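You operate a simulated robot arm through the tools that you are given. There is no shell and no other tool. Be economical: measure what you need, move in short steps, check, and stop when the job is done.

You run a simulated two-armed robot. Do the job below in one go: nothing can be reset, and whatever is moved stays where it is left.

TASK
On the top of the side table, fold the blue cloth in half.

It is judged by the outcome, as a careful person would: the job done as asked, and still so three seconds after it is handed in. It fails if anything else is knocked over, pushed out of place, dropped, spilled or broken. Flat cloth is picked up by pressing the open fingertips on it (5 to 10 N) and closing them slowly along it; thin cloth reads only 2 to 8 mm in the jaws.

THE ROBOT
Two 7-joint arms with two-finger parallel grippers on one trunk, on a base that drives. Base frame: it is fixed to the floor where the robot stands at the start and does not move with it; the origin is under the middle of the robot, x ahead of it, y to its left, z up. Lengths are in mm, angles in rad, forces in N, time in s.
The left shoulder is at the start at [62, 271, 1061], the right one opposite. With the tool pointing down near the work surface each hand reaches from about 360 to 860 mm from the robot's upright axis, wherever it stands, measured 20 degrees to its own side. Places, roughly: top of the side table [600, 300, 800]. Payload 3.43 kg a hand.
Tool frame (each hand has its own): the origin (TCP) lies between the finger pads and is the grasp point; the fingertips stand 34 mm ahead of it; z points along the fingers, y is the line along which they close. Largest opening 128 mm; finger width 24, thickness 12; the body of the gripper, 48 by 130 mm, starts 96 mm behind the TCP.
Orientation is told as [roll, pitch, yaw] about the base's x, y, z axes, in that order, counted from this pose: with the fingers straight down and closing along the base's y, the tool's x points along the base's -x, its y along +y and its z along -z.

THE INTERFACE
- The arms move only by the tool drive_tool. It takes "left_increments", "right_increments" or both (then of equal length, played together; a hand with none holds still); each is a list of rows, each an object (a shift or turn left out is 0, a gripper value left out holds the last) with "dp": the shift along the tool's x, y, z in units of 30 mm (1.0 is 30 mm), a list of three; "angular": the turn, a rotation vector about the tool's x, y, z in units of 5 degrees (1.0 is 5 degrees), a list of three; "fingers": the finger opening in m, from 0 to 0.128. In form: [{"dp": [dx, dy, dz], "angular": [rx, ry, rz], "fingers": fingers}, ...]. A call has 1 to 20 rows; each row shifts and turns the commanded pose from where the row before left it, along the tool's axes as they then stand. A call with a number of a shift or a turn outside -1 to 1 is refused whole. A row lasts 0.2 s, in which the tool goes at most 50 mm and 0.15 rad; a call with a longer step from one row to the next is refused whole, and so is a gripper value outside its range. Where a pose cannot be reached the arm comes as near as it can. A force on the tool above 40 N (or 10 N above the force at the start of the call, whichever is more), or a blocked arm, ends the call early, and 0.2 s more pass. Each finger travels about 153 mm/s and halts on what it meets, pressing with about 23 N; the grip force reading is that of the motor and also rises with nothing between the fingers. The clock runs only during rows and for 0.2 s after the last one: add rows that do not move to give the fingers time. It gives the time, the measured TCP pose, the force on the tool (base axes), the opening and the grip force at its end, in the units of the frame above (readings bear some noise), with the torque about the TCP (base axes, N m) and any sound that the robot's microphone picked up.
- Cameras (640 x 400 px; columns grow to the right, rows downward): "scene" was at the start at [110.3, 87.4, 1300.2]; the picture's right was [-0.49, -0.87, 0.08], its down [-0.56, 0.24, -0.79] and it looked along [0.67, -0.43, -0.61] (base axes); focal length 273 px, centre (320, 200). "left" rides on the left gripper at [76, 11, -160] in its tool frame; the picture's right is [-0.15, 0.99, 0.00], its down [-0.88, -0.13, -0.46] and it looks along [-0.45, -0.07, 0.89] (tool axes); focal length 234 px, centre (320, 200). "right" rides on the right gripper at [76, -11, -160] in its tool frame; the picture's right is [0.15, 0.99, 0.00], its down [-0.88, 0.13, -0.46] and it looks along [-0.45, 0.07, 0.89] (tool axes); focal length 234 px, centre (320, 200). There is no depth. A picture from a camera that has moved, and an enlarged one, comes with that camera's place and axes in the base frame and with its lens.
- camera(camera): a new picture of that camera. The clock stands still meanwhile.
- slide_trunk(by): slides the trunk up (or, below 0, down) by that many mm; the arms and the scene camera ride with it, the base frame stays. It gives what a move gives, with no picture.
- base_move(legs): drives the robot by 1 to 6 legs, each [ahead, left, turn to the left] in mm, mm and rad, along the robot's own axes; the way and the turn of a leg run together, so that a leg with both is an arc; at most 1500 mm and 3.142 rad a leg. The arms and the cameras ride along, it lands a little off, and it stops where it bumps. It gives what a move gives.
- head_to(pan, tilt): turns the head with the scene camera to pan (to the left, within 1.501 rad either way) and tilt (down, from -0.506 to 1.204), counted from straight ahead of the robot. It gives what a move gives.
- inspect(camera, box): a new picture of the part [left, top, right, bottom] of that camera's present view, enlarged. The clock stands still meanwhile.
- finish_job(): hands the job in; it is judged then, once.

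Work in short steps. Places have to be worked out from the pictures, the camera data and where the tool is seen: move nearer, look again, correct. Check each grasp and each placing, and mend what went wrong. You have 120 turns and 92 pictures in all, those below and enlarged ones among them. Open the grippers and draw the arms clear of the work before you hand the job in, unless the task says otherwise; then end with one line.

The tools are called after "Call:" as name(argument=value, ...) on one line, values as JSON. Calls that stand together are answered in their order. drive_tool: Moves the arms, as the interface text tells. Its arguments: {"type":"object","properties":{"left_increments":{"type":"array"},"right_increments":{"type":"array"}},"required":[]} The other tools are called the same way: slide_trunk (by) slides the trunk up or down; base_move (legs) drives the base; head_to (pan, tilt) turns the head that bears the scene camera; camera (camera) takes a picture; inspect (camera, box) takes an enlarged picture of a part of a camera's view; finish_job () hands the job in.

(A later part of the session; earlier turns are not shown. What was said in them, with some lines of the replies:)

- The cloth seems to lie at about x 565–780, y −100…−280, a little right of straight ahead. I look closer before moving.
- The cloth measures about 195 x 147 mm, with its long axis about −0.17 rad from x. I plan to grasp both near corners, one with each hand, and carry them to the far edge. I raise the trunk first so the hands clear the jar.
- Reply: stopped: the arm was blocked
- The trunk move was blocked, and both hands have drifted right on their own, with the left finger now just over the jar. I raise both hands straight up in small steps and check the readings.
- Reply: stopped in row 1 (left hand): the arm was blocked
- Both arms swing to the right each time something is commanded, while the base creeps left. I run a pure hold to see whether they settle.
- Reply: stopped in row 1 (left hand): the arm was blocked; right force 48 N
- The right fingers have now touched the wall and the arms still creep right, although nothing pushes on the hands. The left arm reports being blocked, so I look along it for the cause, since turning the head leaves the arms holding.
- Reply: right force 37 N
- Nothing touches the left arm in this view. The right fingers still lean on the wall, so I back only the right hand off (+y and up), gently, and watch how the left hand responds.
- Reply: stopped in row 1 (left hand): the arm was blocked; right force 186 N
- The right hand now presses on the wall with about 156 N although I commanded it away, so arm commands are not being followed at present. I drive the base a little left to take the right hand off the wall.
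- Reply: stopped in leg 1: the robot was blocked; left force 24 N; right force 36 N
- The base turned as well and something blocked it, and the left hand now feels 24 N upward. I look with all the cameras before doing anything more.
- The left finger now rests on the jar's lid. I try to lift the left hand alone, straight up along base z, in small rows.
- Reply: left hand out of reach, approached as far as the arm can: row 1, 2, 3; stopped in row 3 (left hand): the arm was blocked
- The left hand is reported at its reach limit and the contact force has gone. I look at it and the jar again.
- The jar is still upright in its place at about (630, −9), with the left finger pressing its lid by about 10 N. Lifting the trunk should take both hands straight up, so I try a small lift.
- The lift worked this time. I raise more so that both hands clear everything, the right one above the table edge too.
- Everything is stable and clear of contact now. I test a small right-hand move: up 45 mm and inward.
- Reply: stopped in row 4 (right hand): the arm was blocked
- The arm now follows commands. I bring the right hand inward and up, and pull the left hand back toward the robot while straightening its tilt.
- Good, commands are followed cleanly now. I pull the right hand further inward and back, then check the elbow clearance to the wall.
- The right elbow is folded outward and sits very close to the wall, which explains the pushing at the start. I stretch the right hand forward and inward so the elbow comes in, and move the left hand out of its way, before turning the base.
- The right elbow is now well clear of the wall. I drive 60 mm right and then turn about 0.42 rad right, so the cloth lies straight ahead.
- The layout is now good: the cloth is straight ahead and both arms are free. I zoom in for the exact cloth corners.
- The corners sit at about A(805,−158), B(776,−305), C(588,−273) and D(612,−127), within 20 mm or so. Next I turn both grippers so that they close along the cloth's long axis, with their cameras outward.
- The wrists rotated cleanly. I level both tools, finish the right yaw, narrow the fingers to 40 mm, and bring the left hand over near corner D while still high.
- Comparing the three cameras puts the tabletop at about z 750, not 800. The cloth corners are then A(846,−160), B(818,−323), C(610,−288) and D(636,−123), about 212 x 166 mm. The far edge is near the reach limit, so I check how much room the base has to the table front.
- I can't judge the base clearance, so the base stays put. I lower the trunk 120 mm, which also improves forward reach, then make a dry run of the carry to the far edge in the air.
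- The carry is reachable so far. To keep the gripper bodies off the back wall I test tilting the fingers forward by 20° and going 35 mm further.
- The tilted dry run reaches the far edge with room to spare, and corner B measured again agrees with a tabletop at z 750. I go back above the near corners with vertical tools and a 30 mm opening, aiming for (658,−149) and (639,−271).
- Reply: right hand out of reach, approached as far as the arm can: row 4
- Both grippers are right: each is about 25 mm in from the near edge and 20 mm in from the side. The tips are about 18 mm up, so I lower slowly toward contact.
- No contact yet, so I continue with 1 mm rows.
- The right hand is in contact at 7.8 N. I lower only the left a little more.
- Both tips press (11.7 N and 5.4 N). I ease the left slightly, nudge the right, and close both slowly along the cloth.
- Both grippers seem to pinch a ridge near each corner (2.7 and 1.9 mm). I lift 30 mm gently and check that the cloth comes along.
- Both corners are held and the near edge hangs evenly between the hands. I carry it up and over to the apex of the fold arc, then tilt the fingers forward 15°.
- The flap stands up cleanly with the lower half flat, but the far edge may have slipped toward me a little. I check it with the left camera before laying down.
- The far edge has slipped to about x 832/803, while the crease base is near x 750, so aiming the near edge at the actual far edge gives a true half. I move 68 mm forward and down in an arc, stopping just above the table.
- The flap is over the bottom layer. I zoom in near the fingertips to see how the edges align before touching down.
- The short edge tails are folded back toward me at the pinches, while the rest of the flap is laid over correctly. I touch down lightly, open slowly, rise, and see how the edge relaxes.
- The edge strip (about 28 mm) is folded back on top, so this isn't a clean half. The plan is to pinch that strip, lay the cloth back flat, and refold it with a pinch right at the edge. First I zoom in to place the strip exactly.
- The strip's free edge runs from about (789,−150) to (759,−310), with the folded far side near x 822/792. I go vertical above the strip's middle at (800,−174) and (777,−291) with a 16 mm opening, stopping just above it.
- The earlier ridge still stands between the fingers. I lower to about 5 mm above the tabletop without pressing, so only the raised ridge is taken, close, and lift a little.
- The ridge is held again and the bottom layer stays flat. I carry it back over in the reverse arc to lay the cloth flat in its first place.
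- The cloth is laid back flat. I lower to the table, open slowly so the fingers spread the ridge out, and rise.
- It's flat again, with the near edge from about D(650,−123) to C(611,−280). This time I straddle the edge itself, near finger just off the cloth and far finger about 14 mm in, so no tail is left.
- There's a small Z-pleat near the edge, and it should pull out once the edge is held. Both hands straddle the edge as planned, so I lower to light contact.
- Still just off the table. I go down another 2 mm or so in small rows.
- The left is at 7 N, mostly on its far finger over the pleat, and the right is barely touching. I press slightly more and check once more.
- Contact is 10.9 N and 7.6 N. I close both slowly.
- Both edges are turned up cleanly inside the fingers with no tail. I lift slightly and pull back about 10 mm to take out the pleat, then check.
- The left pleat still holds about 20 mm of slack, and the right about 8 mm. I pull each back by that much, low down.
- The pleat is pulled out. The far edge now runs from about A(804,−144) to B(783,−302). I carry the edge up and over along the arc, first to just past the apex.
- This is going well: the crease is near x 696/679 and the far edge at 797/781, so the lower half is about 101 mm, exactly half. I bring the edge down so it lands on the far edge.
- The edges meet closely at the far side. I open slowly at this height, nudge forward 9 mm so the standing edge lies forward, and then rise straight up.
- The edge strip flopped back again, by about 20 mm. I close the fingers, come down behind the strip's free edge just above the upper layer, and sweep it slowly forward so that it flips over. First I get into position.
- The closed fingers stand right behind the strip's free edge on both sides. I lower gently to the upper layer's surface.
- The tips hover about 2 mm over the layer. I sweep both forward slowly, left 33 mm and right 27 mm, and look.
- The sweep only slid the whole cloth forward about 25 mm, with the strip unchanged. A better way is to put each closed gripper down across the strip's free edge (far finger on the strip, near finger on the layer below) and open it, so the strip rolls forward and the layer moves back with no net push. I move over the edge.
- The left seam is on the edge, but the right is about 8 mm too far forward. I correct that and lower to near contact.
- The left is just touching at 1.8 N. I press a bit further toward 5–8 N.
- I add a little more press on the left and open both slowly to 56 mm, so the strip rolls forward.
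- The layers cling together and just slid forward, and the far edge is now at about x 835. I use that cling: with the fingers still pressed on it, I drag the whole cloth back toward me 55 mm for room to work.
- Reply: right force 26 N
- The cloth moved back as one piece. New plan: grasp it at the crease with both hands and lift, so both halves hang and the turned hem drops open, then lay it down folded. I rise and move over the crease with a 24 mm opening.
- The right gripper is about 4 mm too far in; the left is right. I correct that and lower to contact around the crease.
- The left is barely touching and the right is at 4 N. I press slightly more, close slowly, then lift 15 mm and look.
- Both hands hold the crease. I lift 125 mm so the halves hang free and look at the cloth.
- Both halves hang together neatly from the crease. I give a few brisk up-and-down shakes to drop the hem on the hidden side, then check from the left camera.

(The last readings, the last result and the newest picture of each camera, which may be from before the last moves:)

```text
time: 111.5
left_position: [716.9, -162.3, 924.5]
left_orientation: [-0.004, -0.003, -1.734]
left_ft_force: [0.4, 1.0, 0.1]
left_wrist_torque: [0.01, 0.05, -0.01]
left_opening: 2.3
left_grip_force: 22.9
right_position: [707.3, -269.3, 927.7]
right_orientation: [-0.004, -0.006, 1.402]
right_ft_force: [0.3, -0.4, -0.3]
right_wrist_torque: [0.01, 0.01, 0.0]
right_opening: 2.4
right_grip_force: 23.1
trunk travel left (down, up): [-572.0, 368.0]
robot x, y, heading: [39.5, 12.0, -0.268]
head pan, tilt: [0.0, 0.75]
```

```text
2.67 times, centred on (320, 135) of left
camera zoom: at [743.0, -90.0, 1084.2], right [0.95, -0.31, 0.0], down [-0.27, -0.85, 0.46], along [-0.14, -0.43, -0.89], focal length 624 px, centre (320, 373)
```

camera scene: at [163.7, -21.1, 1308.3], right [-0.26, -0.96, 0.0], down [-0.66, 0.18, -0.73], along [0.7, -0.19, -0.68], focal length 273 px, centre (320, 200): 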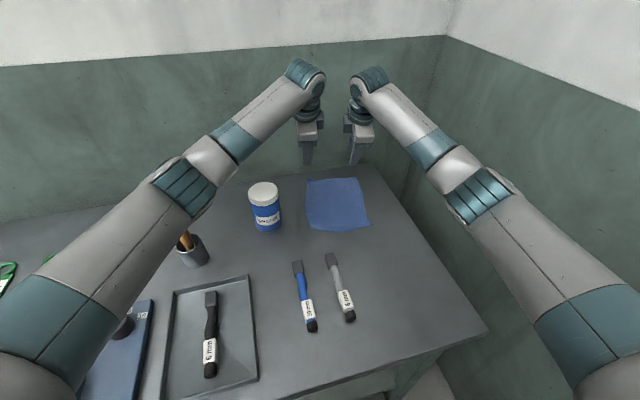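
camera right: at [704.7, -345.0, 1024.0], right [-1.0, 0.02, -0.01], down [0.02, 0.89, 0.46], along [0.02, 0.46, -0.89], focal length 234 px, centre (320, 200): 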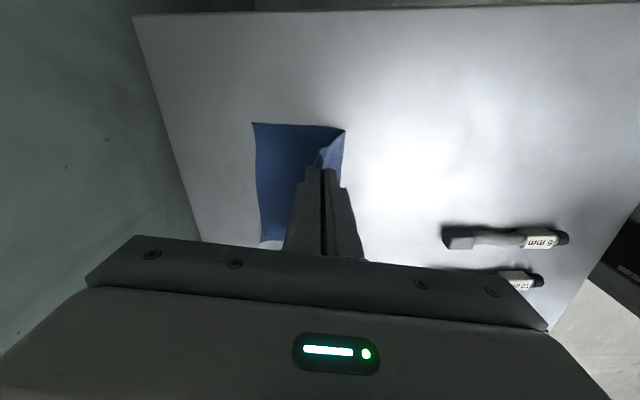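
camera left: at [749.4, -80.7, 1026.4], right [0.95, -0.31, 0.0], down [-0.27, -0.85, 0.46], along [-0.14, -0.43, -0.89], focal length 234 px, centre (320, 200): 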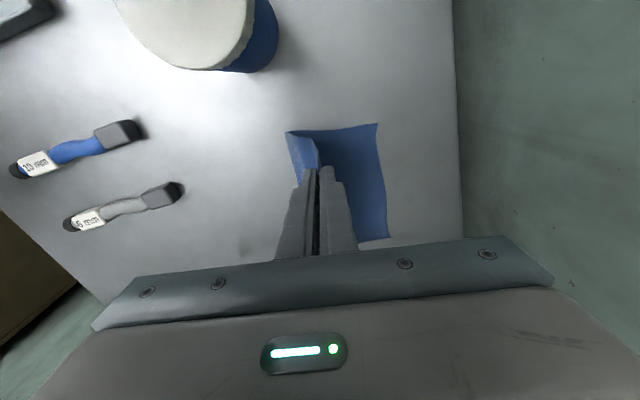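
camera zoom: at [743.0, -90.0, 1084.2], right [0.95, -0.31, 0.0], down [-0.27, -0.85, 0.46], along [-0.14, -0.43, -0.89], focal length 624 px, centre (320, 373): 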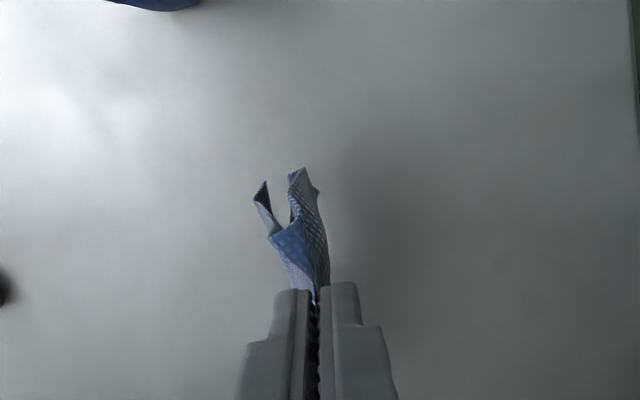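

Both halves hang straight, with no sign of the turned hem. I move 60 mm forward, lower until the bottom edges touch, and start drawing back so both edges trail to the far side.

Call:
drive_tool(left_increments=[{"dp": [0, 0.5, 0]}, {"dp": [0, 0.5, 0]}, {"dp": [0, 0.5, 0]}, {"dp": [0, 0.5, 0]}, {}, {}, {"dp": [0, 0, 0.5]}, {"dp": [0, 0, 0.5]}, {"dp": [0, -0.2, 0.4]}, {"dp": [0, -0.33, 0.2]}, {"dp": [0, -0.33, 0.13]}, {"dp": [0, -0.33, 0.13]}, {"dp": [0, -0.33, 0.13]}, {}], right_increments=[{"dp": [0, -0.5, 0]}, {"dp": [0, -0.5, 0]}, {"dp": [0, -0.5, 0]}, {"dp": [0, -0.5, 0]}, {}, {}, {"dp": [0, 0, 0.5]}, {"dp": [0, 0, 0.5]}, {"dp": [0, 0.2, 0.4]}, {"dp": [0, 0.33, 0.2]}, {"dp": [0, 0.33, 0.13]}, {"dp": [0, 0.33, 0.13]}, {"dp": [0, 0.33, 0.13]}, {}])

Call:
inspect(camera="left", box=[180, 60, 460, 235])

```text
time: 114.5
left_position: [730.7, -165.7, 864.9]
left_orientation: [-0.002, -0.002, -1.734]
left_ft_force: [0.7, 0.1, 0.0]
left_wrist_torque: [0.02, 0.01, -0.01]
left_opening: 2.3
left_grip_force: 22.3
right_position: [719.4, -272.6, 866.9]
right_orientation: [-0.006, -0.007, 1.401]
right_ft_force: [0.2, -0.4, -0.5]
right_wrist_torque: [-0.02, 0.0, 0.0]
right_opening: 2.0
right_grip_force: 23.2
trunk travel left (down, up): [-572.0, 368.0]
robot x, y, heading: [32.9, 14.1, -0.264]
head pan, tilt: [0.0, 0.75]
```

```text
2.29 times, centred on (320, 148) of left
camera zoom: at [756.2, -92.2, 1024.8], right [0.95, -0.31, 0.0], down [-0.27, -0.85, 0.46], along [-0.14, -0.43, -0.89], focal length 535 px, centre (320, 320)
```

zoom: 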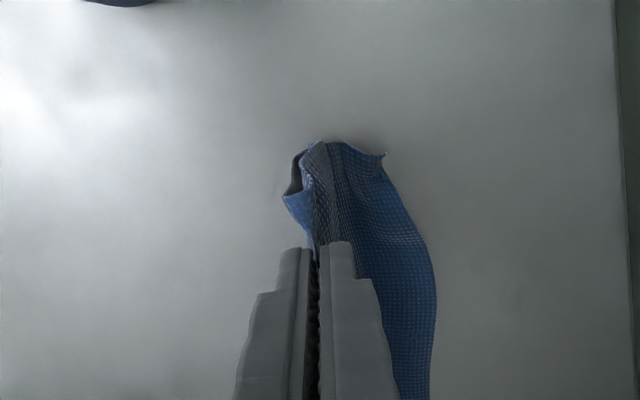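

Both halves trail to the far side as intended. I continue drawing back and down until the crease is on the table.

Call:
drive_tool(left_increments=[{"dp": [0, -0.5, 0.2]}, {"dp": [0, -0.5, 0.2]}, {"dp": [0, -0.33, 0.25]}, {"dp": [0, -0.33, 0.25]}, {"dp": [0, -0.33, 0.3]}, {"dp": [0, -0.33, 0.3]}, {"dp": [0, -0.25, 0.33]}, {"dp": [0, -0.25, 0.33]}, {"dp": [0, -0.13, 0.2]}, {"dp": [0, -0.13, 0.17]}, {}], right_increments=[{"dp": [0, 0.5, 0.2]}, {"dp": [0, 0.5, 0.2]}, {"dp": [0, 0.33, 0.25]}, {"dp": [0, 0.33, 0.25]}, {"dp": [0, 0.33, 0.3]}, {"dp": [0, 0.33, 0.3]}, {"dp": [0, 0.25, 0.33]}, {"dp": [0, 0.25, 0.33]}, {"dp": [0, 0.13, 0.2]}, {"dp": [0, 0.13, 0.2]}, {}])

Call:
inspect(camera="left", box=[180, 60, 540, 285])

```text
time: 116.9
left_position: [641.2, -147.8, 789.6]
left_orientation: [-0.002, -0.002, -1.734]
left_ft_force: [0.2, 0.2, -0.3]
left_wrist_torque: [0.03, 0.0, 0.02]
left_opening: 2.1
left_grip_force: 23.2
right_position: [628.0, -255.9, 790.4]
right_orientation: [-0.006, -0.007, 1.401]
right_ft_force: [-0.5, 0.1, 0.7]
right_wrist_torque: [-0.02, -0.03, -0.01]
right_opening: 2.1
right_grip_force: 22.8
trunk travel left (down, up): [-572.0, 368.0]
robot x, y, heading: [33.6, 14.9, -0.268]
head pan, tilt: [0.0, 0.75]
```

```text
1.78 times, centred on (360, 172) of left
camera zoom: at [665.8, -75.4, 949.5], right [0.95, -0.31, 0.0], down [-0.27, -0.85, 0.46], along [-0.14, -0.43, -0.89], focal length 416 px, centre (249, 249)
```

zoom: 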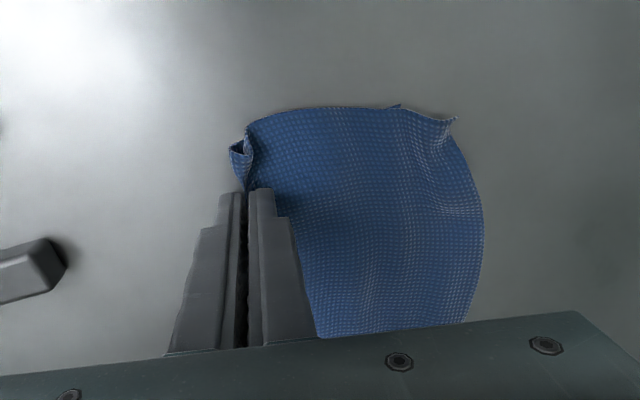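

The cloth lies folded with the upper half flat and no hem on top. I set the crease down, open slowly, and rise straight up.

Call:
drive_tool(left_increments=[{"dp": [0, 0, 0.08]}, {"fingers": 0.004}, {"fingers": 0.008}, {"fingers": 0.012}, {"fingers": 0.018}, {"fingers": 0.026}, {"fingers": 0.034}, {"dp": [0, 0, -0.15]}, {"dp": [0, 0, -0.3]}, {"dp": [0, 0, -0.7]}, {"dp": [0, 0, -1]}, {"dp": [0, 0, -1]}, {"dp": [0, 0, -1]}, {}], right_increments=[{"dp": [0, 0, 0.09]}, {"fingers": 0.004}, {"fingers": 0.008}, {"fingers": 0.012}, {"fingers": 0.018}, {"fingers": 0.026}, {"fingers": 0.034}, {"dp": [0, 0, -0.15]}, {"dp": [0, 0, -0.3]}, {"dp": [0, 0, -0.7]}, {"dp": [0, 0, -1]}, {"dp": [0, 0, -1]}, {"dp": [0, 0, -1]}, {}])

Call:
inspect(camera="scene", box=[265, 150, 393, 230])

```text
time: 119.9
left_position: [641.0, -149.7, 911.6]
left_orientation: [-0.004, -0.001, -1.734]
left_ft_force: [-0.1, 0.9, -0.5]
left_wrist_torque: [-0.03, 0.0, 0.03]
left_opening: 34.2
left_grip_force: 0.1
right_position: [629.5, -255.1, 910.2]
right_orientation: [-0.006, -0.008, 1.401]
right_ft_force: [-0.6, 0.1, -0.2]
right_wrist_torque: [0.04, 0.0, 0.01]
right_opening: 34.0
right_grip_force: 0.1
trunk travel left (down, up): [-572.0, 368.0]
robot x, y, heading: [40.4, 12.7, -0.263]
head pan, tilt: [0.0, 0.75]
```

```text
5.00 times, centred on (329, 190) of scene
camera zoom: at [164.5, -21.3, 1308.2], right [-0.26, -0.96, 0.0], down [-0.66, 0.18, -0.73], along [0.7, -0.19, -0.68], focal length 1366 px, centre (275, 250)
```

zoom: 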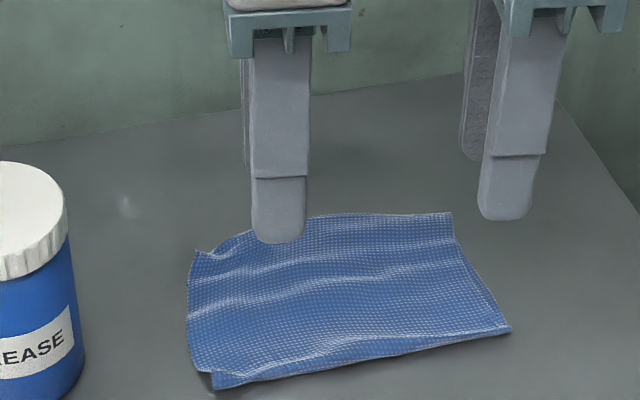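

The cloth now lies folded in half with just light ripples, about 105 mm deep. I raise both arms well clear and take a last look.

Call:
drive_tool(left_increments=[{"dp": [0, 0, -0.7]}, {"dp": [0, -0.3, -1]}, {"dp": [0, -0.7, -1]}, {"dp": [0, -0.9, -0.7]}, {"dp": [0, -0.9, 0]}, {"dp": [0, -0.8, 0]}, {}, {}], right_increments=[{"dp": [0, 0, -0.7]}, {"dp": [0, 0.3, -1]}, {"dp": [0, 0.7, -1]}, {"dp": [0, 0.9, -0.7]}, {"dp": [0, 0.9, 0]}, {"dp": [0, 0.8, 0]}, {}, {}])

Call:
inspect(camera="scene", box=[225, 120, 417, 240])

```text
time: 121.7
left_position: [533.1, -130.8, 1014.7]
left_orientation: [-0.001, -0.002, -1.736]
left_ft_force: [-0.6, 0.3, 0.0]
left_wrist_torque: [0.01, -0.03, 0.01]
left_opening: 33.7
left_grip_force: 0.1
right_position: [520.6, -238.9, 1011.9]
right_orientation: [-0.005, -0.007, 1.404]
right_ft_force: [-0.5, -0.3, -0.3]
right_wrist_torque: [-0.02, -0.01, 0.0]
right_opening: 33.8
right_grip_force: 0.0
trunk travel left (down, up): [-572.0, 368.0]
robot x, y, heading: [32.8, 15.1, -0.274]
head pan, tilt: [0.0, 0.75]
```

```text
3.33 times, centred on (321, 180) of scene
camera zoom: at [163.2, -21.1, 1308.4], right [-0.26, -0.96, 0.0], down [-0.66, 0.18, -0.73], along [0.71, -0.19, -0.68], focal length 911 px, centre (317, 267)
```

zoom: 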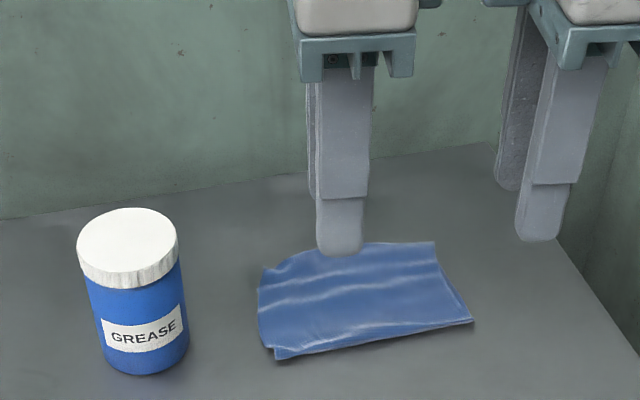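

It looks good, and the jar is in its place. I use a last view from the right wrist to check the far edges and the other items.

Call:
inspect(camera="right", box=[100, 60, 420, 260])

```text
2.00 times, centred on (260, 160) of right
camera zoom: at [518.9, -316.5, 1169.7], right [-1.0, 0.02, -0.01], down [0.02, 0.89, 0.46], along [0.02, 0.46, -0.89], focal length 468 px, centre (440, 280)
```

zoom: 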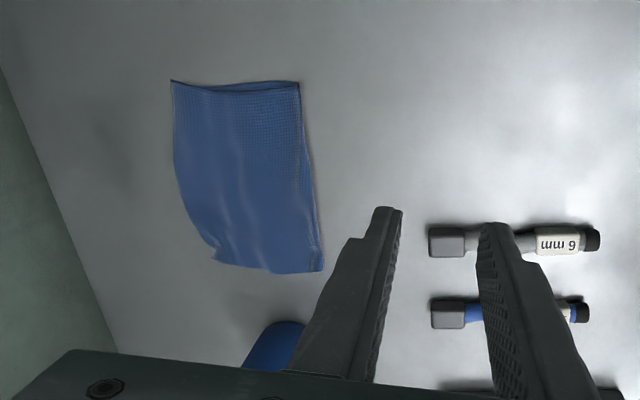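

The cloth lies folded in half with its edges together, and the visible items look undisturbed. Both hands are open and clear, so I hand the job in.

Call:
finish_job()

```text
The job is handed in.
```

The blue cloth is folded in half on the side table, with light ripples and its edges roughly aligned; it took several tries and now lies about 10 cm nearer the robot than where it started. Early on, the robot's right hand pressed against the wall (up to about 156 N) and a left finger rested on the grease jar's lid. In the last pictures the jar and the two marked tools beside the cloth look in place; the rest of the table was not in those views.
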